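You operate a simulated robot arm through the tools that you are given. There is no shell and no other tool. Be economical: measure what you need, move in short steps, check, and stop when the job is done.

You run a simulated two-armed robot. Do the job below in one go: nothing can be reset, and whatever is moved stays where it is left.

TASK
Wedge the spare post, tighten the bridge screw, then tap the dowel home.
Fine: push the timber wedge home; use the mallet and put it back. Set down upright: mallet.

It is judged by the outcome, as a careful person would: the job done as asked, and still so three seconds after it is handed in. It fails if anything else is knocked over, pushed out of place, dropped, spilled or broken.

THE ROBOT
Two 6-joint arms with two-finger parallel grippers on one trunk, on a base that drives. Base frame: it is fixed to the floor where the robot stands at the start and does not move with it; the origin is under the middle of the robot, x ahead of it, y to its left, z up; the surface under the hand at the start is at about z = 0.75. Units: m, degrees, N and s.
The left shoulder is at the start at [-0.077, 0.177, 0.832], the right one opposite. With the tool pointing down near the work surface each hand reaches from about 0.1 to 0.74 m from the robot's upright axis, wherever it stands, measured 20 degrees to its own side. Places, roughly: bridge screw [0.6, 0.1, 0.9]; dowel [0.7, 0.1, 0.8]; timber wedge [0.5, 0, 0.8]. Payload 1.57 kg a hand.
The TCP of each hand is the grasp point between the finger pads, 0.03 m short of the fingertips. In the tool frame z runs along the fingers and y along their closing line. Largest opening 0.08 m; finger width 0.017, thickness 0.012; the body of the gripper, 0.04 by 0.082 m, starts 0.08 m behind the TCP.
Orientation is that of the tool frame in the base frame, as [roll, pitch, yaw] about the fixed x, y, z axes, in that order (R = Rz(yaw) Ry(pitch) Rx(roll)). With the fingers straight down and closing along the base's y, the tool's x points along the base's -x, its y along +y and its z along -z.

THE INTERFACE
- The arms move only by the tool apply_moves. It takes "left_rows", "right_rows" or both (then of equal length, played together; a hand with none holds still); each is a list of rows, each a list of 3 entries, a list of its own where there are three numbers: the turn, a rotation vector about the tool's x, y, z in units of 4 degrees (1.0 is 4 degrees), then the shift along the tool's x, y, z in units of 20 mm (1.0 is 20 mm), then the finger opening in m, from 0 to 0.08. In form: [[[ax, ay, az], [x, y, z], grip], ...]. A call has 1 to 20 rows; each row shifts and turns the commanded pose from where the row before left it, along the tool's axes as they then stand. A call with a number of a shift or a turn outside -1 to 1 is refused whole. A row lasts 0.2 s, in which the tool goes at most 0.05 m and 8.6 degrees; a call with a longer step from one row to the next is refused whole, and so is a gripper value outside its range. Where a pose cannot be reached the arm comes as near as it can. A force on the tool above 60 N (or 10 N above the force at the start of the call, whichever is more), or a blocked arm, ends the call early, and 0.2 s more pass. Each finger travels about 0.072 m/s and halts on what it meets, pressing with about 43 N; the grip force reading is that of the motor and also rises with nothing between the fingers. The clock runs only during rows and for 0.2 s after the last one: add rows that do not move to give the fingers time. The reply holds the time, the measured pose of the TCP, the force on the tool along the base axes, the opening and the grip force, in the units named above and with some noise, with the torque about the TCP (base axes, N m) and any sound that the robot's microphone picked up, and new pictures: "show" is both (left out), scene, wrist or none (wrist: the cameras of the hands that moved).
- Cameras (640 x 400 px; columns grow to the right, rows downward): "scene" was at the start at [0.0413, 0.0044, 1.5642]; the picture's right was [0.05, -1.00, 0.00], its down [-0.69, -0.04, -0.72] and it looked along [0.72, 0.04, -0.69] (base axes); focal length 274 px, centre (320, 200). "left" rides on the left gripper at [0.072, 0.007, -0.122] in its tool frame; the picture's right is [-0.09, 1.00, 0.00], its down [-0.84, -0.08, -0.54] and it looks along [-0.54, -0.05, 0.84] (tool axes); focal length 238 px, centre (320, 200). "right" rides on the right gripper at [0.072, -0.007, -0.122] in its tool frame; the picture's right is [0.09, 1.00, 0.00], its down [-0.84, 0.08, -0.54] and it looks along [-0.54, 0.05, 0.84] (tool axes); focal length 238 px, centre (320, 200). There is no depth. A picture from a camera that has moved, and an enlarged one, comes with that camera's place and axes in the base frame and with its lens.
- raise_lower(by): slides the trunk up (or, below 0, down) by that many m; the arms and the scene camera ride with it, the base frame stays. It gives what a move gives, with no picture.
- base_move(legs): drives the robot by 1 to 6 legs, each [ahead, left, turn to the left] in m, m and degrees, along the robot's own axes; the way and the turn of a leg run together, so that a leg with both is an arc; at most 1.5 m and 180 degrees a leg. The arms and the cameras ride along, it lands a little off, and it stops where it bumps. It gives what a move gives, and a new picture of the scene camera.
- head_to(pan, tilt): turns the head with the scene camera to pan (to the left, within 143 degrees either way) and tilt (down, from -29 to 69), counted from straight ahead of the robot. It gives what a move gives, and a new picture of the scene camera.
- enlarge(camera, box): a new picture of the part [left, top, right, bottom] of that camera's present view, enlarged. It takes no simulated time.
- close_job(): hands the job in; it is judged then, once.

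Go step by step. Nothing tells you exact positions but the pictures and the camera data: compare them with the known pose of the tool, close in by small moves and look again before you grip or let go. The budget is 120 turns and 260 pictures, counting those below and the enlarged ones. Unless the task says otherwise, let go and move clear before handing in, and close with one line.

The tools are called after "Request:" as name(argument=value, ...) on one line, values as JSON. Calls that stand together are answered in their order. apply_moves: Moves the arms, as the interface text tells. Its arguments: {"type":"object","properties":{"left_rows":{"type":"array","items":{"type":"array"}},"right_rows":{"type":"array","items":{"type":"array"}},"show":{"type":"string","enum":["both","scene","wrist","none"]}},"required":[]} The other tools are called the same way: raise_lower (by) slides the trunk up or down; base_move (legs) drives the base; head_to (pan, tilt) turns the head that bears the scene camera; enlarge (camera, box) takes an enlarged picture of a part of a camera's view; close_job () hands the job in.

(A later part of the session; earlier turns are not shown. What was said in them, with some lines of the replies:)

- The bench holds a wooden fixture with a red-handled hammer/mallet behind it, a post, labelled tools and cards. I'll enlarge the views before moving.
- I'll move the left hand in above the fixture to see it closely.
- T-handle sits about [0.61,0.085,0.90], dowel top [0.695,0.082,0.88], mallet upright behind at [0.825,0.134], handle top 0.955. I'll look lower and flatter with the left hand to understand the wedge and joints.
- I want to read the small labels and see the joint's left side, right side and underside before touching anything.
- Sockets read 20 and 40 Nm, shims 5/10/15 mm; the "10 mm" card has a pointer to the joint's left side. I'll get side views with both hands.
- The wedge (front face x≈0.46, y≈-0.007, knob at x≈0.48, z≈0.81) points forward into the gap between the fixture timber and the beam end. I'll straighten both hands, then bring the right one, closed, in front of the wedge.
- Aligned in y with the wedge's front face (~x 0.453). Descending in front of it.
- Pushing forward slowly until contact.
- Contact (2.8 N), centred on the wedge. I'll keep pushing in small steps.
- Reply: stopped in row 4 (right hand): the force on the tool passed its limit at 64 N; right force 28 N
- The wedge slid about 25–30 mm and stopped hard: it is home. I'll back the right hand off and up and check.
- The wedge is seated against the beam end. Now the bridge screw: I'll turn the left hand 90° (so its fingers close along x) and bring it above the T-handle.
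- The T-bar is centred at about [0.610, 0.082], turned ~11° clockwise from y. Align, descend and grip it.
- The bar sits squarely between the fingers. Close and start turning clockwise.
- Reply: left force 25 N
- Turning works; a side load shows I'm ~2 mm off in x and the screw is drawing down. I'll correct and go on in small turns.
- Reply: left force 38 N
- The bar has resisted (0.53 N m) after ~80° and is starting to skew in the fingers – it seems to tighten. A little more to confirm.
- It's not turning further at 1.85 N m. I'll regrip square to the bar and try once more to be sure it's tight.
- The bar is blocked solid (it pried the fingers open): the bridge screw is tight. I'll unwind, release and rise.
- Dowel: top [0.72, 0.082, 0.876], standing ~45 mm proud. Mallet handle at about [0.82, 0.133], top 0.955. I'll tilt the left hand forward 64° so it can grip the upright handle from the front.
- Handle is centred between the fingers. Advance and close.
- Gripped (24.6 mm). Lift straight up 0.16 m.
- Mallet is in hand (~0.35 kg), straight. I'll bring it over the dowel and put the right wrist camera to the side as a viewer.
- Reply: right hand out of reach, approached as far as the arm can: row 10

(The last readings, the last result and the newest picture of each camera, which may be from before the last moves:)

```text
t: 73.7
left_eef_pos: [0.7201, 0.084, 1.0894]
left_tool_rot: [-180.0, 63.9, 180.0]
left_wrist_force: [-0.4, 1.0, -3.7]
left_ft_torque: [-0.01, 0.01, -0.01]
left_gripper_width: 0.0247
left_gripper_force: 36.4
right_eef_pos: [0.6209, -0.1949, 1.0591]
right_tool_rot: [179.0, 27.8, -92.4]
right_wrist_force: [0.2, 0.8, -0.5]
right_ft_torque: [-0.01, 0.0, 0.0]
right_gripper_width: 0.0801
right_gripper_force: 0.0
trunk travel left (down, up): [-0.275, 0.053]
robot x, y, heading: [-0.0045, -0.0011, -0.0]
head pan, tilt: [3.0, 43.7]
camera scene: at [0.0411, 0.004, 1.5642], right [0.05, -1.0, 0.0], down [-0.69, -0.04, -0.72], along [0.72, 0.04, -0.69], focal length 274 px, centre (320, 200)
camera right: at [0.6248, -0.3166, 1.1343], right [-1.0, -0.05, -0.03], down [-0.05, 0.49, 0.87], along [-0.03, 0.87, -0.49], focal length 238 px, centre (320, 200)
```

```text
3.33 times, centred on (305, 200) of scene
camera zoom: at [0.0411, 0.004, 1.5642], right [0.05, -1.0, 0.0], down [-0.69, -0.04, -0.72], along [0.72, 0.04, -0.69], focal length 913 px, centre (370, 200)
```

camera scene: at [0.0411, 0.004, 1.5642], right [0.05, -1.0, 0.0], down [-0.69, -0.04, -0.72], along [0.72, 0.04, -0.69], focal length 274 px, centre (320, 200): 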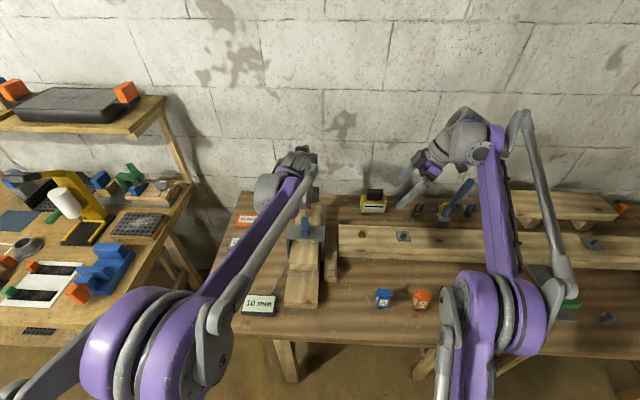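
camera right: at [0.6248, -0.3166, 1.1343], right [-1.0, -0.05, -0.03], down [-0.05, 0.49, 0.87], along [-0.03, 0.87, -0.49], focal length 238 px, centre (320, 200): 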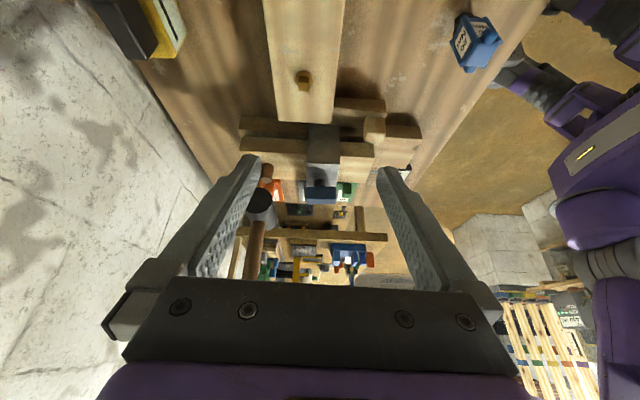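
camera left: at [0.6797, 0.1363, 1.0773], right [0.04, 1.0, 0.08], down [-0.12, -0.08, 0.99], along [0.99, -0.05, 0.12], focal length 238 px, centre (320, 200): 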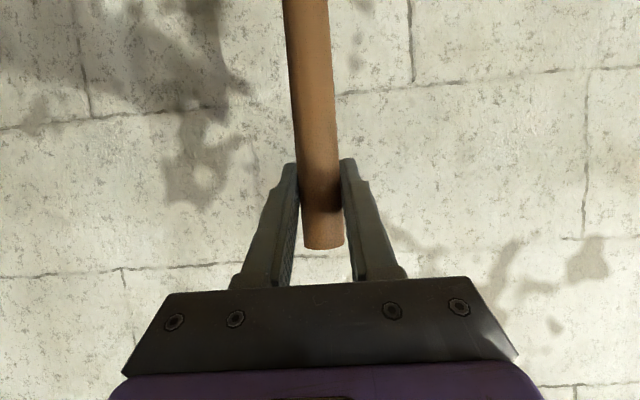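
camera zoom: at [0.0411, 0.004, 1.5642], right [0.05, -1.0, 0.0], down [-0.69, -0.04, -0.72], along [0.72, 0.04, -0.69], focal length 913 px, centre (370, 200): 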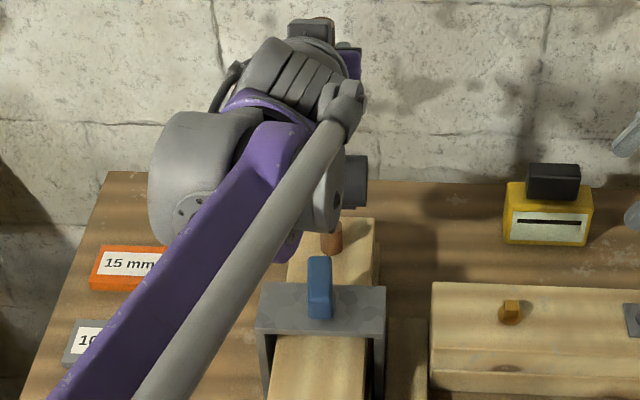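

Head axis is at x≈0.716, dowel at x≈0.720; nudge 3 mm forward and make a first tap.

Request:
apply_moves(left_rows=[[[0, 0, 0], [-0.066, -0.05, 0.135], 0], [[0, 0, 0], [0, 0, 0], 0], [[0, 0, 0], [0.9, 0, 0.438], 0], [[0, 0, 0], [0.9, 0, 0.438], 0], [[0, 0, 0], [0.45, 0, 0.219], 0], [[0, 0, 0], [-0.9, 0, -0.438], 0], [[0, 0, 0], [-0.9, 0, -0.438], 0], [[0, 0, 0], [-0.45, 0, -0.219], 0]], show="none")

Request:
enlarge(camera="right", box=[220, 110, 360, 270])

```text
t: 75.5
left_eef_pos: [0.7243, 0.082, 1.0909]
left_tool_rot: [-180.0, 63.9, -180.0]
left_wrist_force: [-0.2, -0.3, -4.3]
left_ft_torque: [-0.04, 0.01, -0.01]
left_gripper_width: 0.0244
left_gripper_force: 36.3
right_eef_pos: [0.6209, -0.196, 1.0588]
right_tool_rot: [179.0, 27.8, -92.5]
right_wrist_force: [0.2, -0.1, -0.7]
right_ft_torque: [0.01, 0.01, 0.01]
right_gripper_width: 0.0798
right_gripper_force: 0.1
trunk travel left (down, up): [-0.275, 0.053]
robot x, y, heading: [-0.0002, -0.0002, -0.0]
head pan, tilt: [3.0, 43.7]
```

```text
2.50 times, centred on (290, 190) of right
camera zoom: at [0.6247, -0.3161, 1.1344], right [-1.0, -0.05, -0.03], down [-0.05, 0.49, 0.87], along [-0.03, 0.87, -0.49], focal length 596 px, centre (395, 225)
```

zoom: 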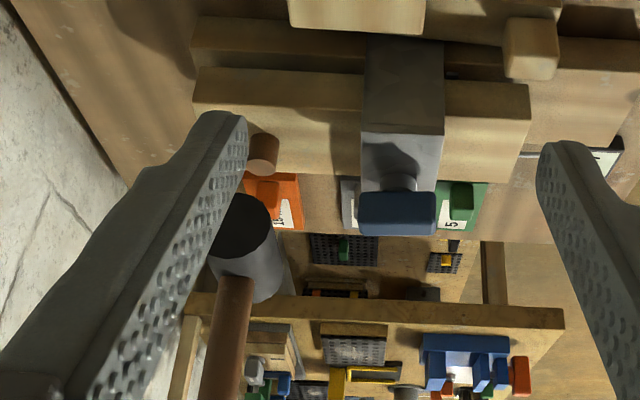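

The dowel went down several mm. Another, deeper tap.

Request:
apply_moves(left_rows=[[[0, 0, 0], [0.9, 0, 0.438], 0], [[0, 0, 0], [0.9, 0, 0.438], 0], [[0, 0, 0], [0.9, 0, 0.438], 0], [[0, 0, 0], [0.2, 0, 0.1], 0], [[0, 0, 0], [-0.9, 0, -0.438], 0], [[0, 0, 0], [-0.9, 0, -0.438], 0], [[0, 0, 0], [-0.9, 0, -0.438], 0], [[0, 0, 0], [-0.2, 0, -0.1], 0]], show="none")

Request:
enlarge(camera="right", box=[220, 110, 360, 270])

```text
t: 77.3
left_eef_pos: [0.7229, 0.0822, 1.0896]
left_tool_rot: [-180.0, 64.0, 180.0]
left_wrist_force: [0.2, 0.1, -4.5]
left_ft_torque: [0.05, 0.01, -0.01]
left_gripper_width: 0.0244
left_gripper_force: 36.9
right_eef_pos: [0.6214, -0.1936, 1.0585]
right_tool_rot: [179.0, 27.9, -92.4]
right_wrist_force: [0.5, 0.2, 0.5]
right_ft_torque: [0.0, -0.01, 0.02]
right_gripper_width: 0.0802
right_gripper_force: 0.0
trunk travel left (down, up): [-0.275, 0.053]
robot x, y, heading: [-0.0018, 0.0009, -0.0]
head pan, tilt: [3.0, 43.7]
```

```text
2.50 times, centred on (290, 190) of right
camera zoom: at [0.6247, -0.3161, 1.1344], right [-1.0, -0.05, -0.03], down [-0.05, 0.49, 0.87], along [-0.03, 0.87, -0.49], focal length 596 px, centre (395, 225)
```

zoom: 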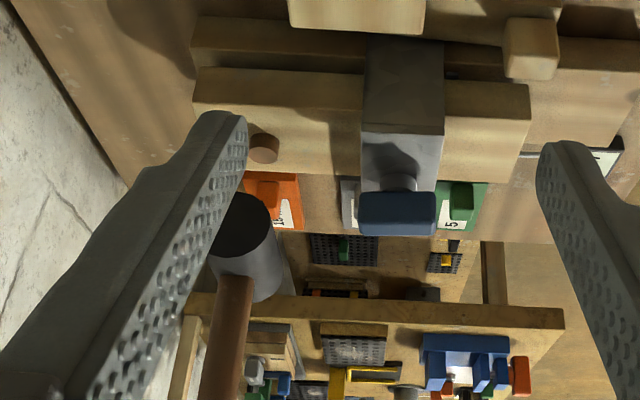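

Nearly down. One more tap, a little deeper.

Request:
apply_moves(left_rows=[[[0, 0, 0], [0.9, 0, 0.438], 0], [[0, 0, 0], [0.9, 0, 0.438], 0], [[0, 0, 0], [0.9, 0, 0.438], 0], [[0, 0, 0], [0.72, 0, 0.35], 0], [[0, 0, 0], [-0.9, 0, -0.438], 0], [[0, 0, 0], [-0.9, 0, -0.438], 0], [[0, 0, 0], [-0.9, 0, -0.438], 0], [[0, 0, 0], [-0.72, 0, -0.35], 0]], show="none")

Request:
enlarge(camera="right", box=[240, 120, 340, 220])

```text
t: 79.1
left_eef_pos: [0.7236, 0.0838, 1.0879]
left_tool_rot: [-180.0, 64.0, -180.0]
left_wrist_force: [-0.1, 0.0, -4.0]
left_ft_torque: [-0.01, 0.04, 0.04]
left_gripper_width: 0.0246
left_gripper_force: 36.2
right_eef_pos: [0.6212, -0.1952, 1.0589]
right_tool_rot: [179.0, 27.9, -92.4]
right_wrist_force: [0.1, 1.3, 0.1]
right_ft_torque: [0.02, 0.03, -0.03]
right_gripper_width: 0.0801
right_gripper_force: 0.0
trunk travel left (down, up): [-0.275, 0.053]
robot x, y, heading: [0.0026, -0.0003, -0.1]
head pan, tilt: [3.0, 43.7]
```

```text
4.00 times, centred on (290, 170) of right
camera zoom: at [0.6244, -0.3161, 1.1346], right [-1.0, -0.05, -0.03], down [-0.05, 0.49, 0.87], along [-0.03, 0.87, -0.49], focal length 953 px, centre (440, 320)
```

zoom: 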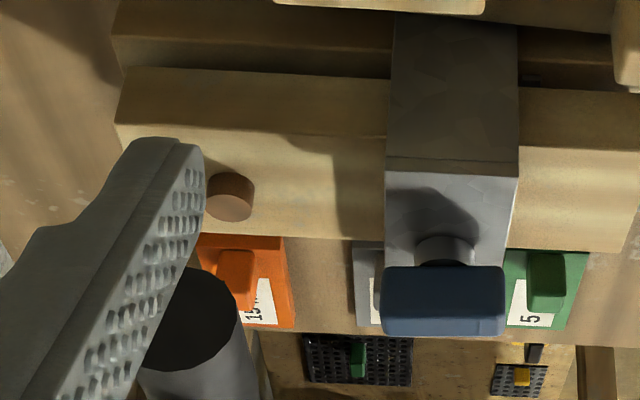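

A few mm remain. Tap again, slightly deeper and watching force at the bottom.

Request:
apply_moves(left_rows=[[[0, 0, 0], [0.9, 0, 0.438], 0], [[0, 0, 0], [0.9, 0, 0.438], 0], [[0, 0, 0], [0.9, 0, 0.438], 0], [[0, 0, 0], [0.9, 0, 0.438], 0], [[0, 0, 0], [0.25, 0, 0.12], 0]], show="none")

Request:
enlarge(camera="right", box=[240, 120, 340, 220])

```text
t: 80.2
left_eef_pos: [0.7212, 0.0801, 1.0161]
left_tool_rot: [179.7, 65.0, 179.4]
left_wrist_force: [-4.7, 3.2, 35.5]
left_ft_torque: [0.3, 0.89, 0.01]
left_gripper_width: 0.0247
left_gripper_force: 36.0
right_eef_pos: [0.6176, -0.1941, 1.0595]
right_tool_rot: [179.2, 27.9, -92.3]
right_wrist_force: [0.5, -0.6, -0.6]
right_ft_torque: [0.03, 0.0, -0.01]
right_gripper_width: 0.08
right_gripper_force: 0.1
trunk travel left (down, up): [-0.275, 0.053]
robot x, y, heading: [-0.001, 0.0019, 0.2]
head pan, tilt: [3.0, 43.7]
stopped in row 5 (left hand): the force on the tool passed its limit at 86 N (the readings are from after the stop); the commanded pose is now the measured one
```

```text
4.00 times, centred on (290, 170) of right
camera zoom: at [0.6223, -0.3158, 1.1362], right [-1.0, -0.05, -0.03], down [-0.05, 0.49, 0.87], along [-0.03, 0.87, -0.49], focal length 953 px, centre (440, 320)
```

zoom: 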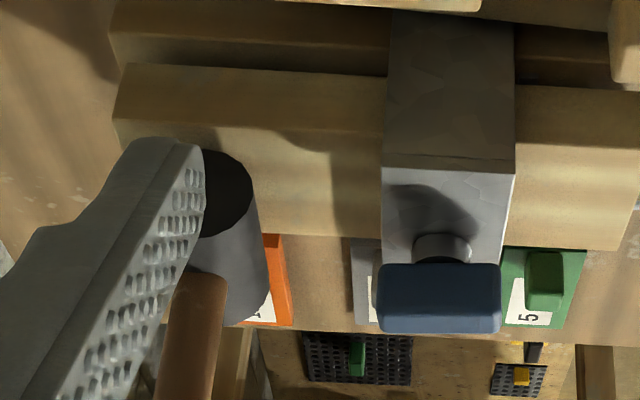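

Hard stop at 86 N – likely home. Raise and look.

Request:
apply_moves(left_rows=[[[0, 0, 0], [-0.9, 0, -0.438], 0], [[0, 0, 0], [-0.9, 0, -0.438], 0], [[0, 0, 0], [-0.9, 0, -0.438], 0], [[0, 0, 0], [-0.9, 0, -0.438], 0]], show="wrist")

Request:
enlarge(camera="right", box=[240, 120, 340, 220])

Request:
enlarge(camera="scene", box=[280, 170, 340, 260])

```text
t: 81.2
left_eef_pos: [0.7254, 0.0814, 1.0907]
left_tool_rot: [179.9, 64.7, 179.6]
left_wrist_force: [-0.7, -0.2, -4.1]
left_ft_torque: [-0.02, 0.02, -0.03]
left_gripper_width: 0.0246
left_gripper_force: 36.1
right_eef_pos: [0.6199, -0.1933, 1.059]
right_tool_rot: [178.9, 27.9, -92.4]
right_wrist_force: [-0.8, 0.4, 0.0]
right_ft_torque: [0.01, -0.02, 0.0]
right_gripper_width: 0.08
right_gripper_force: 0.1
trunk travel left (down, up): [-0.275, 0.053]
robot x, y, heading: [-0.0027, 0.0022, 0.2]
head pan, tilt: [3.0, 43.7]
camera left: at [0.5836, 0.0892, 1.0766], right [0.04, 1.0, 0.08], down [-0.13, -0.08, 0.99], along [0.99, -0.06, 0.13], focal length 238 px, centre (320, 200)
```

left: 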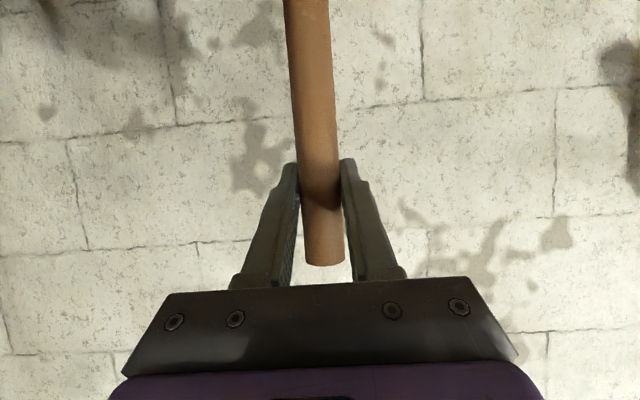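

```text
4.00 times, centred on (290, 170) of right
camera zoom: at [0.6243, -0.3159, 1.1346], right [-1.0, -0.05, -0.03], down [-0.05, 0.49, 0.87], along [-0.03, 0.87, -0.49], focal length 953 px, centre (440, 320)
```

zoom: 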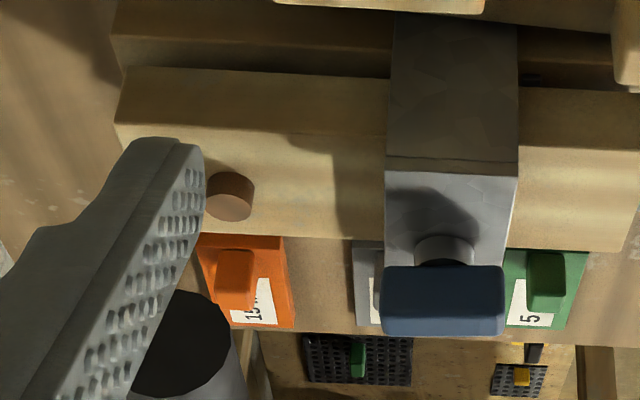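

```text
4.44 times, centred on (310, 215) of scene
camera zoom: at [0.0406, 0.0044, 1.5642], right [0.05, -1.0, 0.0], down [-0.69, -0.04, -0.72], along [0.72, 0.04, -0.69], focal length 1217 px, centre (364, 133)
```

zoom: 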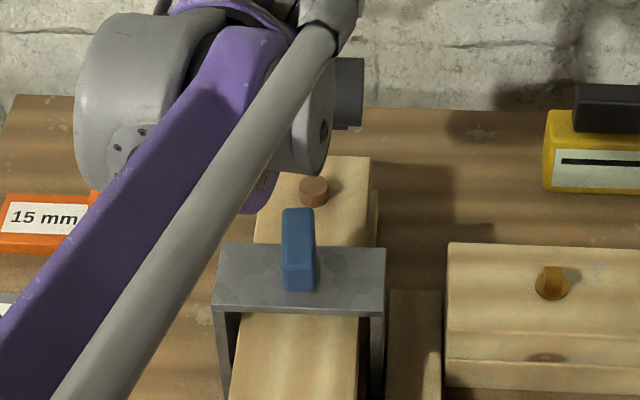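

The dowel looks unchanged since the second tap (about 15 mm proud) and the mallet slid ~10 mm in the grip, so it appears to have bottomed. I'll zoom in on it and give one more tap to compare.

Request:
enlarge(camera="right", box=[262, 140, 302, 180])

Request:
apply_moves(left_rows=[[[0, 0, 0], [0.9, 0, 0.438], 0], [[0, 0, 0], [0.9, 0, 0.438], 0], [[0, 0, 0], [0.9, 0, 0.438], 0], [[0, 0, 0], [0.9, 0, 0.438], 0], [[0, 0, 0], [-0.9, 0, -0.438], 0], [[0, 0, 0], [-0.9, 0, -0.438], 0], [[0, 0, 0], [-0.9, 0, -0.438], 0], [[0, 0, 0], [-0.9, 0, -0.438], 0]], show="wrist")

Request:
enlarge(camera="right", box=[262, 140, 302, 180])

```text
10.00 times, centred on (282, 160) of right
camera zoom: at [0.6243, -0.3159, 1.1346], right [-1.0, -0.05, -0.03], down [-0.05, 0.49, 0.87], along [-0.03, 0.87, -0.49], focal length 2384 px, centre (700, 600)
```

zoom: 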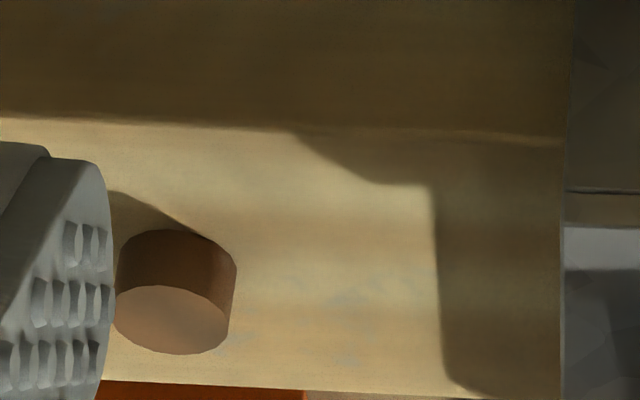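

```text
t: 83.0
left_eef_pos: [0.7243, 0.0811, 1.0909]
left_tool_rot: [179.9, 64.7, 179.6]
left_wrist_force: [0.5, -0.7, -3.4]
left_ft_torque: [-0.03, 0.01, 0.03]
left_gripper_width: 0.0242
left_gripper_force: 36.4
right_eef_pos: [0.6198, -0.194, 1.0597]
right_tool_rot: [179.0, 27.9, -92.4]
right_wrist_force: [-0.9, -0.4, -0.1]
right_ft_torque: [0.0, 0.01, 0.0]
right_gripper_width: 0.08
right_gripper_force: 0.1
trunk travel left (down, up): [-0.275, 0.053]
robot x, y, heading: [-0.001, -0.0023, 0.2]
head pan, tilt: [3.0, 43.7]
camera left: at [0.5833, 0.0883, 1.076], right [0.04, 1.0, 0.08], down [-0.13, -0.08, 0.99], along [0.99, -0.06, 0.13], focal length 238 px, centre (320, 200)
```

left: 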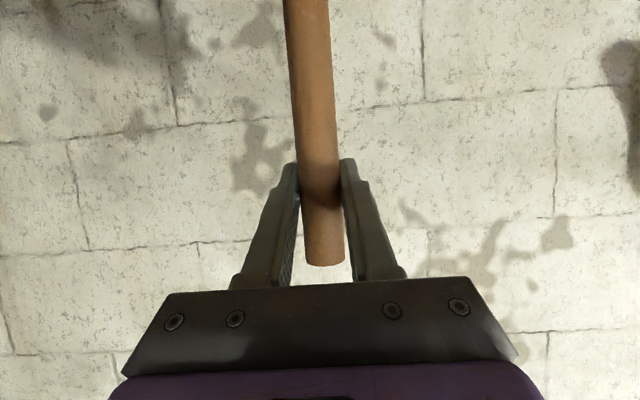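

```text
10.00 times, centred on (282, 160) of right
camera zoom: at [0.6244, -0.3159, 1.1347], right [-1.0, -0.05, -0.03], down [-0.05, 0.49, 0.87], along [-0.03, 0.87, -0.49], focal length 2384 px, centre (700, 600)
```

zoom: 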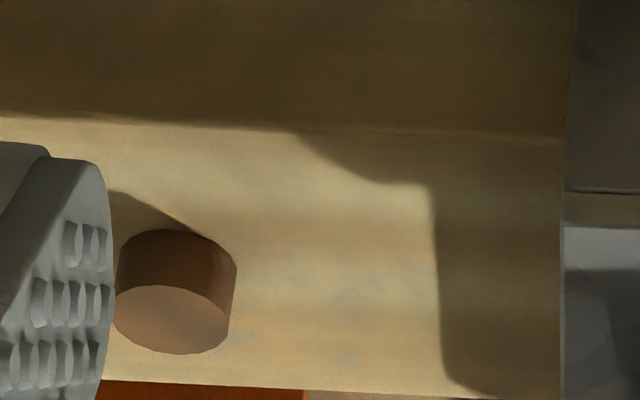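

Unchanged. One last firm strike to make sure it is really bottomed.

Request:
apply_moves(left_rows=[[[0, 0, 0], [1, 0, 0.487], 0], [[0, 0, 0], [1, 0, 0.487], 0], [[0, 0, 0], [1, 0, 0.487], 0], [[0, 0, 0], [1, 0, 0.487], 0], [[0, 0, 0], [-1, 0, -0.487], 0], [[0, 0, 0], [-1, 0, -0.487], 0], [[0, 0, 0], [-1, 0, -0.487], 0], [[0, 0, 0], [-1, 0, -0.487], 0]], show="wrist")

Request:
enlarge(camera="right", box=[250, 130, 310, 190])

```text
t: 84.8
left_eef_pos: [0.7226, 0.081, 1.0934]
left_tool_rot: [179.9, 64.7, 179.4]
left_wrist_force: [-0.1, 0.0, -4.0]
left_ft_torque: [0.0, 0.07, -0.02]
left_gripper_width: 0.0244
left_gripper_force: 36.6
right_eef_pos: [0.6214, -0.1949, 1.0594]
right_tool_rot: [179.0, 27.8, -92.4]
right_wrist_force: [-0.9, 0.2, -0.6]
right_ft_torque: [0.02, -0.02, 0.01]
right_gripper_width: 0.0799
right_gripper_force: 0.0
trunk travel left (down, up): [-0.275, 0.053]
robot x, y, heading: [-0.0026, -0.001, -0.3]
head pan, tilt: [3.0, 43.7]
camera left: at [0.5823, 0.0883, 1.0784], right [0.04, 1.0, 0.08], down [-0.13, -0.08, 0.99], along [0.99, -0.06, 0.13], focal length 238 px, centre (320, 200)
```

left: 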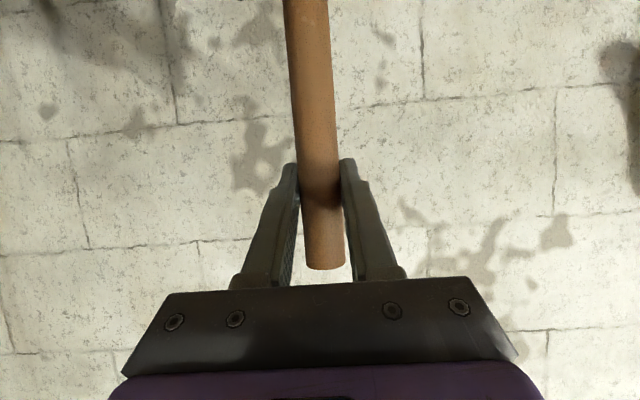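

```text
6.67 times, centred on (280, 160) of right
camera zoom: at [0.6242, -0.3159, 1.1347], right [-1.0, -0.05, -0.03], down [-0.05, 0.49, 0.87], along [-0.03, 0.87, -0.49], focal length 1589 px, centre (587, 467)
```

zoom: 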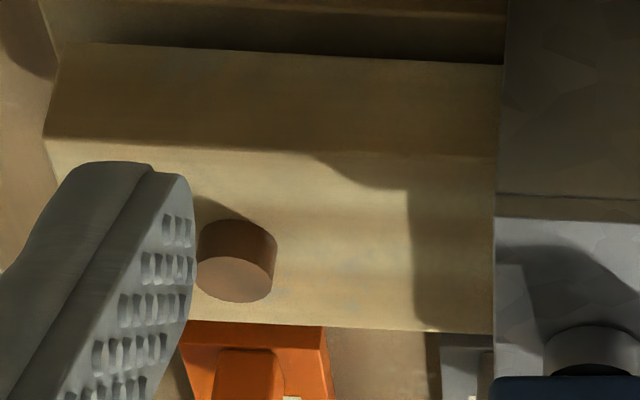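

The dowel is bottomed. Now carry the mallet back over its spot at [0.82, 0.13].

Request:
apply_moves(left_rows=[[[0, 0, 0], [-0.416, 0.49, 0.88], 0], [[0, 0, 0], [-0.416, 0.49, 0.88], 0], [[0, 0, 0], [-0.416, 0.49, 0.88], 0], [[0, 0, 0], [-0.416, 0.49, 0.88], 0], [[0, 0, 0], [-0.416, 0.49, 0.88], 0], [[0, 0, 0], [0, 0, 0], 0]])

Request:
enlarge(camera="right", box=[180, 120, 320, 300])

Request:
enlarge(camera="scene", box=[240, 110, 360, 270])

```text
t: 86.2
left_eef_pos: [0.8209, 0.1293, 1.0924]
left_tool_rot: [179.9, 64.8, 179.5]
left_wrist_force: [0.2, 0.1, -5.0]
left_ft_torque: [0.0, 0.02, 0.01]
left_gripper_width: 0.0243
left_gripper_force: 36.2
right_eef_pos: [0.6201, -0.195, 1.0605]
right_tool_rot: [179.1, 27.9, -92.4]
right_wrist_force: [0.1, 0.0, -0.3]
right_ft_torque: [0.0, 0.01, 0.03]
right_gripper_width: 0.0801
right_gripper_force: 0.1
trunk travel left (down, up): [-0.275, 0.053]
robot x, y, heading: [-0.0029, -0.0007, 0.0]
head pan, tilt: [3.0, 43.7]
camera scene: at [0.0405, 0.0043, 1.5642], right [0.05, -1.0, 0.0], down [-0.69, -0.04, -0.72], along [0.72, 0.04, -0.69], focal length 274 px, centre (320, 200)
camera left: at [0.6801, 0.1375, 1.078], right [0.05, 1.0, 0.08], down [-0.13, -0.08, 0.99], along [0.99, -0.06, 0.13], focal length 238 px, centre (320, 200)
```

scene: 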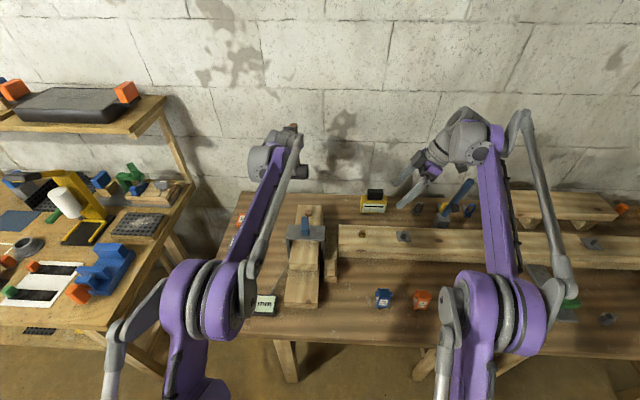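
left: 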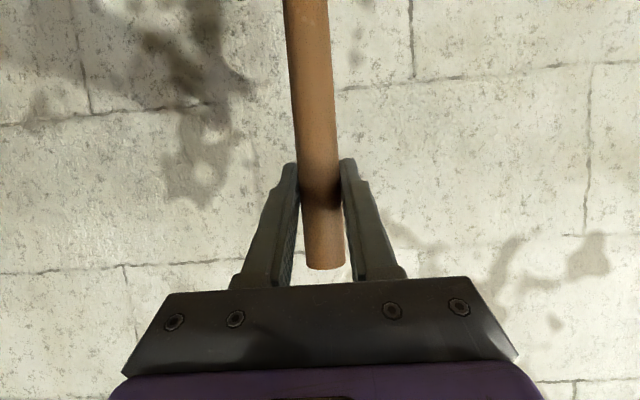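

```text
2.22 times, centred on (250, 210) of right
camera zoom: at [0.6243, -0.316, 1.1347], right [-1.0, -0.05, -0.03], down [-0.05, 0.49, 0.87], along [-0.03, 0.87, -0.49], focal length 530 px, centre (476, 178)
```

zoom: 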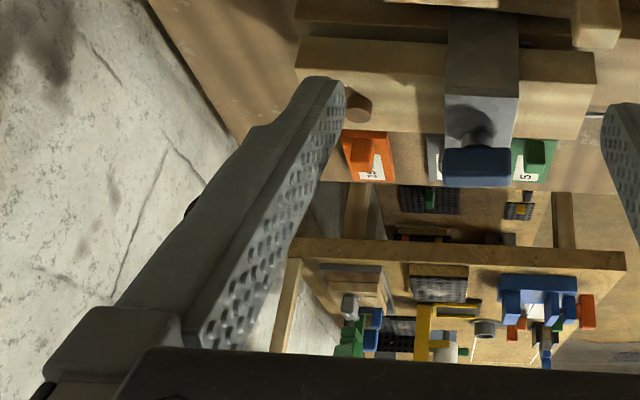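

```text
2.50 times, centred on (300, 190) of scene
camera zoom: at [0.0405, 0.0043, 1.5642], right [0.05, -1.0, 0.0], down [-0.69, -0.04, -0.72], along [0.72, 0.04, -0.69], focal length 684 px, centre (370, 225)
```

zoom: 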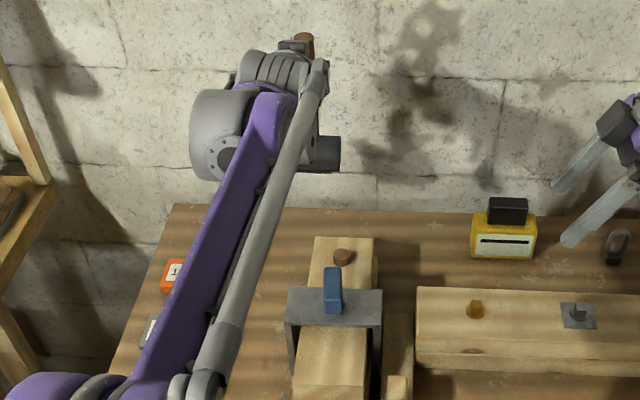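

I'll turn the right hand for an unobstructed side view of the mallet before setting down.

Request:
apply_moves(right_rows=[[[0, 0, 1], [0, 0, 0], 0.08], [[0, 0, 1], [0, 0, 0], 0.08], [[0, 0, 1], [0, 0, 0], 0.08], [[0, 0, 1], [0, 0, 0], 0.08], [[0, 0, 1], [0, 0, 0], 0.08], [[0, 0, 1], [0, 0, 0], 0.08]], show="wrist")

Request:
enlarge(camera="right", box=[240, 90, 400, 290])

```text
t: 87.7
left_eef_pos: [0.8211, 0.1304, 1.0926]
left_tool_rot: [-180.0, 64.7, 179.6]
left_wrist_force: [-0.7, -0.1, -3.6]
left_ft_torque: [0.0, 0.0, -0.03]
left_gripper_width: 0.0245
left_gripper_force: 36.0
right_eef_pos: [0.6212, -0.1933, 1.0597]
right_tool_rot: [166.9, 24.9, -119.1]
right_wrist_force: [-0.3, -0.9, -0.6]
right_ft_torque: [-0.01, -0.02, 0.0]
right_gripper_width: 0.0804
right_gripper_force: 0.1
trunk travel left (down, up): [-0.275, 0.053]
robot x, y, heading: [0.001, -0.0031, 0.1]
head pan, tilt: [3.0, 43.7]
camera right: at [0.5947, -0.3115, 1.1362], right [-0.93, 0.32, 0.17], down [0.3, 0.44, 0.85], along [0.2, 0.84, -0.51], focal length 238 px, centre (320, 200)
```

right: 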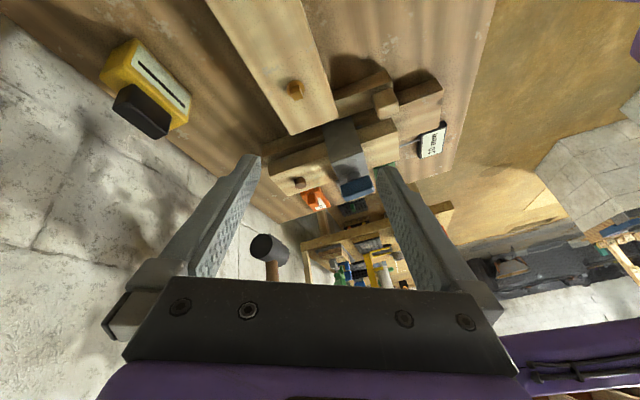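

```text
2.00 times, centred on (320, 190) of right
camera zoom: at [0.5947, -0.3115, 1.1362], right [-0.93, 0.32, 0.17], down [0.3, 0.44, 0.85], along [0.2, 0.84, -0.51], focal length 477 px, centre (320, 220)
```

zoom: 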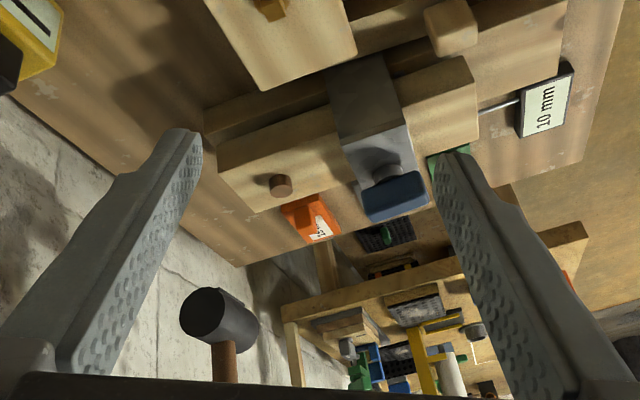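

The head is directly below the grip (x 0.8215), so the mallet is vertical. Lower it.

Request:
apply_moves(left_rows=[[[0, 0, 0], [0.904, 0, 0.427], 0], [[0, 0, 0], [0.904, 0, 0.427], 0], [[0, 0, 0], [0.904, 0, 0.427], 0], [[0, 0, 0], [0.904, 0, 0.427], 0], [[0, 0, 0], [0.904, 0, 0.427], 0], [[0, 0, 0], [0.904, 0, 0.427], 0], [[0, 0, 0], [0.904, 0, 0.427], 0], [[0, 0, 0], [0.45, 0, 0.213], 0], [[0, 0, 0], [0.13, 0, 0.064], 0], [[0, 0, 0], [0.13, 0, 0.064], 0]], show="none")

Request:
enlarge(camera="right", box=[200, 120, 340, 290])

```text
t: 89.8
left_eef_pos: [0.8194, 0.1292, 0.935]
left_tool_rot: [179.9, 64.7, 179.6]
left_wrist_force: [0.2, -0.8, -4.2]
left_ft_torque: [-0.01, 0.02, 0.01]
left_gripper_width: 0.0247
left_gripper_force: 36.1
right_eef_pos: [0.6202, -0.1946, 1.0596]
right_tool_rot: [167.0, 24.8, -118.9]
right_wrist_force: [0.5, -0.2, -0.6]
right_ft_torque: [-0.03, -0.04, -0.01]
right_gripper_width: 0.0801
right_gripper_force: 0.0
trunk travel left (down, up): [-0.275, 0.053]
robot x, y, heading: [0.0018, 0.0014, 0.1]
head pan, tilt: [3.0, 43.7]
```

```text
2.35 times, centred on (270, 205) of right
camera zoom: at [0.5949, -0.3115, 1.1361], right [-0.93, 0.32, 0.16], down [0.3, 0.44, 0.85], along [0.19, 0.84, -0.51], focal length 561 px, centre (438, 188)
```

zoom: 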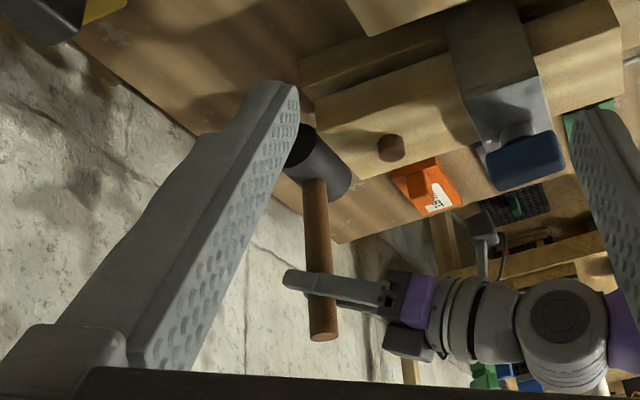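

Request:
apply_moves(left_rows=[[[0, 0, 0], [0.135, 0, 0.064], 0], [[0, 0, 0], [0.135, 0, 0.064], 0], [[0, 0, 0], [0.135, 0, 0.064], 0], [[0, 0, 0], [0.135, 0, 0.064], 0], [[0, 0, 0], [0.135, 0, 0.064], 0]], show="none")

```text
t: 91.0
left_eef_pos: [0.8212, 0.129, 0.921]
left_tool_rot: [180.0, 64.7, 179.6]
left_wrist_force: [0.0, 1.8, -4.7]
left_ft_torque: [0.02, 0.02, -0.03]
left_gripper_width: 0.0245
left_gripper_force: 36.5
right_eef_pos: [0.62, -0.194, 1.0594]
right_tool_rot: [166.9, 24.9, -119.2]
right_wrist_force: [0.1, 0.1, -0.4]
right_ft_torque: [-0.01, 0.02, 0.0]
right_gripper_width: 0.08
right_gripper_force: 0.0
trunk travel left (down, up): [-0.275, 0.053]
robot x, y, heading: [0.0023, 0.0024, -0.0]
head pan, tilt: [3.0, 43.7]
```

Request:
apply_moves(left_rows=[[[0, 0, 0], [0.09, 0, 0.043], 0], [[0, 0, 0], [0.09, 0, 0.043], 0], [[0, 0, 0], [0.09, 0, 0.043], 0]], show="none")

```text
t: 91.8
left_eef_pos: [0.8204, 0.1309, 0.9157]
left_tool_rot: [179.9, 64.6, 179.7]
left_wrist_force: [-0.1, -0.1, -4.7]
left_ft_torque: [-0.03, -0.01, -0.01]
left_gripper_width: 0.0243
left_gripper_force: 36.6
right_eef_pos: [0.6204, -0.194, 1.0585]
right_tool_rot: [167.0, 24.9, -119.0]
right_wrist_force: [-0.1, -0.7, 0.3]
right_ft_torque: [-0.01, 0.02, 0.0]
right_gripper_width: 0.0801
right_gripper_force: 0.2
trunk travel left (down, up): [-0.275, 0.053]
robot x, y, heading: [-0.005, 0.002, -0.0]
head pan, tilt: [3.0, 43.7]
```

Request:
apply_moves(left_rows=[[[0, 0, 0], [0.09, 0, 0.043], 0], [[0, 0, 0], [0.09, 0, 0.043], 0]], show="wrist")

Request:
enlarge(camera="right", box=[200, 120, 340, 290])

```text
t: 92.5
left_eef_pos: [0.8189, 0.1287, 0.9158]
left_tool_rot: [179.8, 65.0, 179.6]
left_wrist_force: [4.3, 3.8, 22.7]
left_ft_torque: [0.1, -0.54, 0.01]
left_gripper_width: 0.0247
left_gripper_force: 36.5
right_eef_pos: [0.6176, -0.1932, 1.0608]
right_tool_rot: [167.1, 24.9, -118.9]
right_wrist_force: [0.9, 0.2, 0.0]
right_ft_torque: [0.02, -0.03, -0.01]
right_gripper_width: 0.0801
right_gripper_force: 0.0
trunk travel left (down, up): [-0.275, 0.053]
robot x, y, heading: [0.0006, 0.0005, -0.4]
head pan, tilt: [3.0, 43.7]
camera left: at [0.6788, 0.137, 0.8997], right [0.04, 1.0, 0.08], down [-0.14, -0.08, 0.99], along [0.99, -0.06, 0.14], focal length 238 px, centre (320, 200)
```

left: 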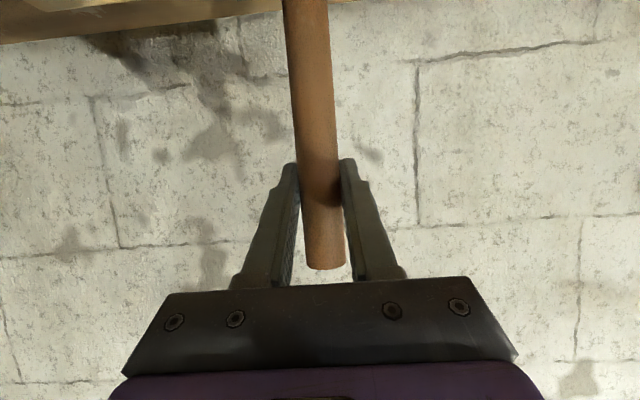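

```text
2.35 times, centred on (270, 205) of right
camera zoom: at [0.5929, -0.3114, 1.138], right [-0.94, 0.32, 0.16], down [0.3, 0.44, 0.85], along [0.2, 0.84, -0.51], focal length 561 px, centre (438, 188)
```

zoom: 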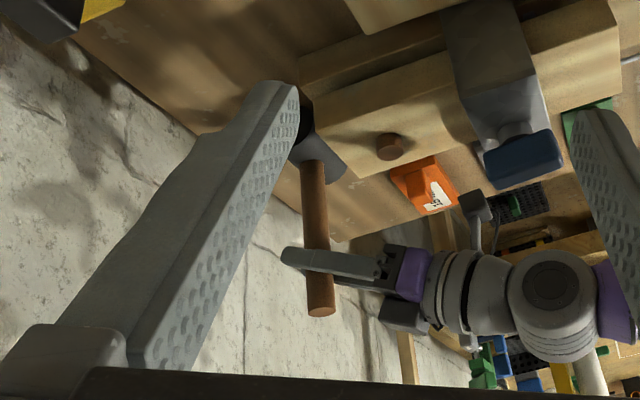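

Touchdown (23 N). Ease off 3 mm of command, then open gently.

Request:
apply_moves(left_rows=[[[0, 0, 0], [-0.07, 0, -0.033], 0], [[0, 0, 0], [-0.07, 0, -0.033], 0], [[0, 0, 0], [0, 0, 0], 0]], show="none")

```text
t: 93.2
left_eef_pos: [0.8185, 0.1288, 0.9143]
left_tool_rot: [179.9, 64.8, 179.7]
left_wrist_force: [6.2, 2.6, 15.8]
left_ft_torque: [0.07, -0.78, 0.07]
left_gripper_width: 0.0245
left_gripper_force: 35.9
right_eef_pos: [0.6195, -0.1935, 1.0596]
right_tool_rot: [167.1, 24.8, -119.1]
right_wrist_force: [0.1, 0.6, 0.4]
right_ft_torque: [-0.02, 0.06, 0.01]
right_gripper_width: 0.0802
right_gripper_force: 0.1
trunk travel left (down, up): [-0.275, 0.053]
robot x, y, heading: [0.0019, -0.0021, 0.0]
head pan, tilt: [3.0, 43.7]
```

Request:
apply_moves(left_rows=[[[0, 0, 0], [-0.06, 0, -0.03], 0], [[0, 0, 0], [-0.02, 0, 0.05], 0], [[0, 0, 0], [0, 0, 0], 0]], show="none")

```text
t: 94.0
left_eef_pos: [0.8197, 0.129, 0.9161]
left_tool_rot: [179.8, 64.6, 179.5]
left_wrist_force: [-2.8, 3.8, 2.6]
left_ft_torque: [0.3, 0.82, -0.14]
left_gripper_width: 0.0244
left_gripper_force: 36.9
right_eef_pos: [0.6201, -0.1937, 1.0593]
right_tool_rot: [167.0, 24.9, -119.1]
right_wrist_force: [-0.8, 0.8, -0.6]
right_ft_torque: [0.03, 0.02, -0.01]
right_gripper_width: 0.0798
right_gripper_force: 0.1
trunk travel left (down, up): [-0.275, 0.053]
robot x, y, heading: [0.0001, 0.0027, -0.3]
head pan, tilt: [3.0, 43.7]
```

Nearly unloaded. Open slowly.

Request:
apply_moves(left_rows=[[[0, 0, 0], [0.01, 0, -0.02], 0], [[0, 0, 0], [0, 0, 0], 0.025], [[0, 0, 0], [0, 0, 0], 0.03], [[0, 0, 0], [0, 0, 0], 0.035], [[0, 0, 0], [0, 0, 0], 0.045], [[0, 0, 0], [0, 0, 0], 0.06], [[0, 0, 0], [0, 0, 0], 0.08], [[0, 0, 0], [0, 0, 0], 0.08]], show="wrist")

Request:
enlarge(camera="right", box=[200, 120, 340, 290])

```text
t: 95.8
left_eef_pos: [0.8213, 0.1288, 0.9158]
left_tool_rot: [179.9, 64.7, 179.7]
left_wrist_force: [-0.5, -0.4, 0.0]
left_ft_torque: [0.01, -0.01, 0.02]
left_gripper_width: 0.0803
left_gripper_force: 0.0
right_eef_pos: [0.6194, -0.1938, 1.0595]
right_tool_rot: [167.1, 24.8, -119.0]
right_wrist_force: [0.2, -0.4, 0.6]
right_ft_torque: [0.03, 0.01, -0.02]
right_gripper_width: 0.0802
right_gripper_force: 0.1
trunk travel left (down, up): [-0.275, 0.053]
robot x, y, heading: [-0.0015, -0.0005, 0.2]
head pan, tilt: [3.0, 43.7]
camera left: at [0.6797, 0.1364, 0.9013], right [0.04, 1.0, 0.08], down [-0.13, -0.08, 0.99], along [0.99, -0.06, 0.13], focal length 238 px, centre (320, 200)
```

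left: 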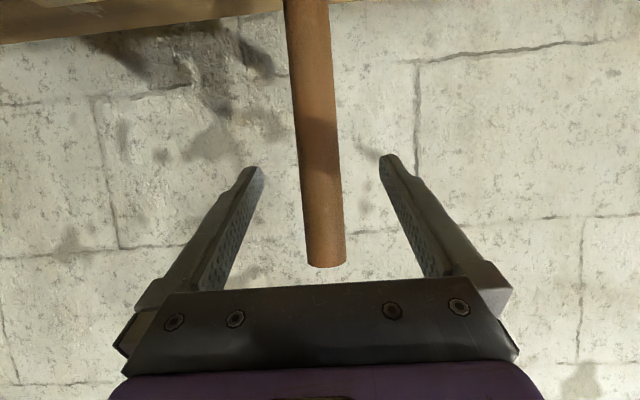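

```text
2.35 times, centred on (270, 205) of right
camera zoom: at [0.5944, -0.3116, 1.1364], right [-0.93, 0.32, 0.16], down [0.3, 0.44, 0.85], along [0.19, 0.84, -0.51], focal length 561 px, centre (438, 188)
```

zoom: 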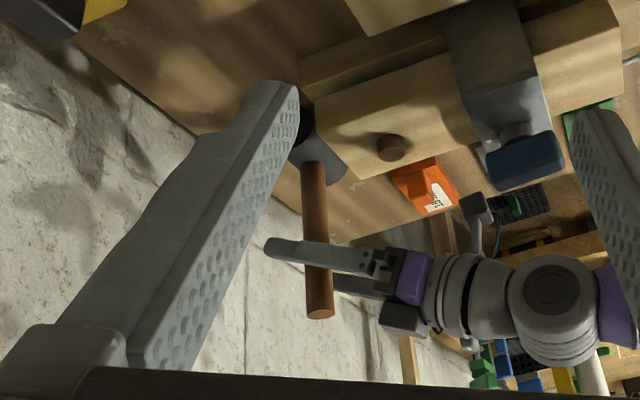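

It stands by itself. Withdraw straight back, then up and clear.

Request:
apply_moves(left_rows=[[[0, 0, 0], [0.213, 0, -0.452], 0.08], [[0, 0, 0], [0.427, 0, -0.904], 0.08], [[0, 0, 0], [0.427, 0, -0.904], 0.08], [[0, 0, 0], [0.427, 0, -0.904], 0.08], [[0, 0, 0], [-0.9, 0, -0.427], 0.08], [[0, 0, 0], [-0.9, 0, -0.427], 0.08], [[0, 0, 0], [-0.9, 0, -0.427], 0.08], [[0, 0, 0], [-0.9, 0, -0.427], 0.08], [[0, 0, 0], [-0.9, 0, -0.427], 0.08], [[0, 0, 0], [-0.9, 0, -0.427], 0.08], [[0, 0, 0], [0, 0.5, -1], 0.08], [[0, 0, 0], [0, 0.5, -1], 0.08], [[0, 0, 0], [0, 0.5, -1], 0.08], [[0, 0, 0], [0, 1, -1], 0.08], [[0, 0, 0], [0, 1, -1], 0.08], [[0, 0, 0], [0, 1, -1], 0.08], [[0, 0, 0], [0, 1, -1], 0.08], [[0, 0, 0], [0, 1, -1], 0.08]])

Request:
enlarge(camera="scene", box=[220, 150, 370, 320])

Request:
enlarge(camera="right", box=[200, 80, 420, 290])

```text
t: 99.7
left_eef_pos: [0.6041, 0.2603, 1.1042]
left_tool_rot: [179.9, 64.7, 179.5]
left_wrist_force: [-0.1, 0.0, 0.5]
left_ft_torque: [0.01, -0.01, -0.02]
left_gripper_width: 0.0799
left_gripper_force: 0.0
right_eef_pos: [0.6201, -0.1931, 1.0593]
right_tool_rot: [166.9, 24.9, -119.0]
right_wrist_force: [-0.4, 0.1, 0.0]
right_ft_torque: [-0.02, -0.01, 0.05]
right_gripper_width: 0.0801
right_gripper_force: 0.1
trunk travel left (down, up): [-0.275, 0.053]
robot x, y, heading: [-0.0026, -0.0022, 0.1]
head pan, tilt: [3.0, 43.7]
camera scene: at [0.0397, 0.0047, 1.5642], right [0.05, -1.0, 0.0], down [-0.69, -0.04, -0.72], along [0.72, 0.04, -0.69], focal length 274 px, centre (320, 200)
camera left: at [0.4632, 0.2687, 1.0899], right [0.05, 1.0, 0.08], down [-0.13, -0.08, 0.99], along [0.99, -0.06, 0.13], focal length 238 px, centre (320, 200)
```

scene: 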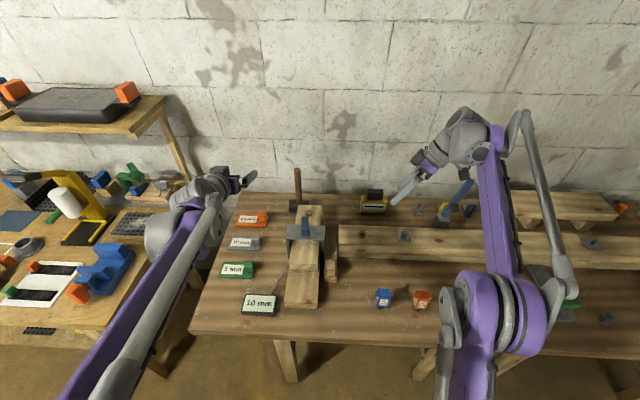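
left: 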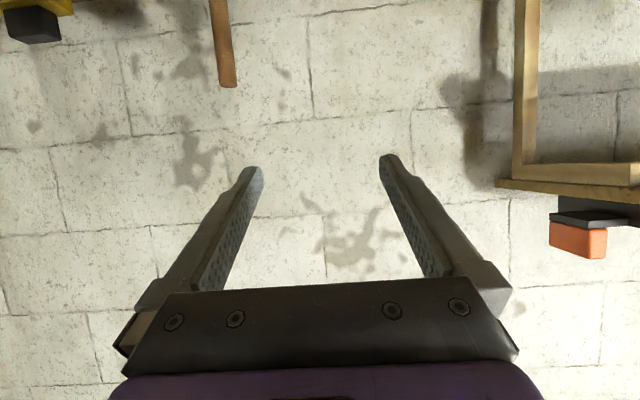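

```text
2.35 times, centred on (295, 235) of scene
camera zoom: at [0.0397, 0.0047, 1.5642], right [0.05, -1.0, 0.0], down [-0.69, -0.04, -0.72], along [0.72, 0.04, -0.69], focal length 644 px, centre (379, 118)
```

zoom: 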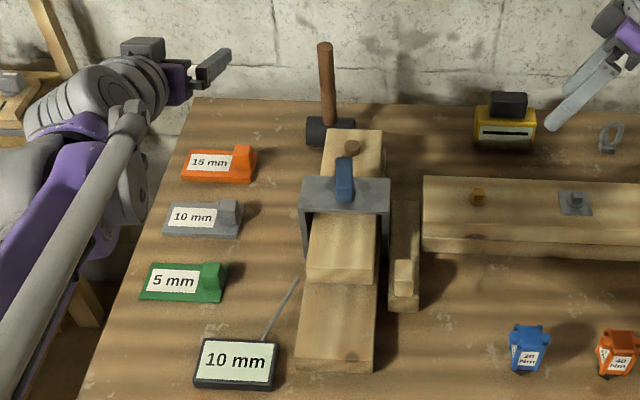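

```text
1.90 times, centred on (310, 185) of right
camera zoom: at [0.5938, -0.3114, 1.1367], right [-0.93, 0.32, 0.16], down [0.3, 0.44, 0.85], along [0.2, 0.84, -0.51], focal length 454 px, centre (339, 229)
```

zoom: 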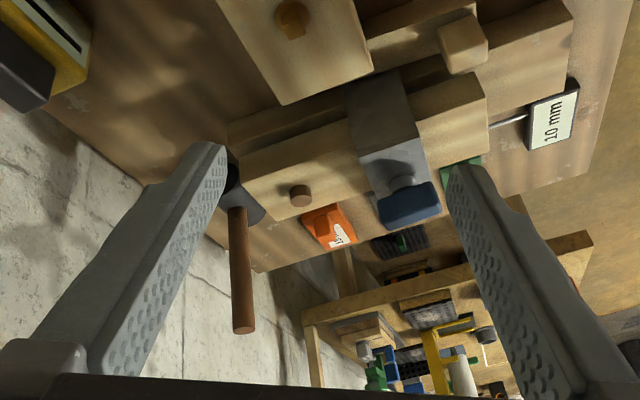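

The wedge, screw and dowel are all at their stops. The mallet is upright on its original spot, nothing else has moved and both hands are clear, so I'm handing in.

Request:
close_job()

```text
The job is handed in.
```

I pushed the timber wedge home, tightened the bridge screw, tapped the dowel down and stood the mallet back upright on its spot. The dowel still stands about 13 mm proud: I took that as home because it stopped moving after the second tap and didn't budge at 86 N.
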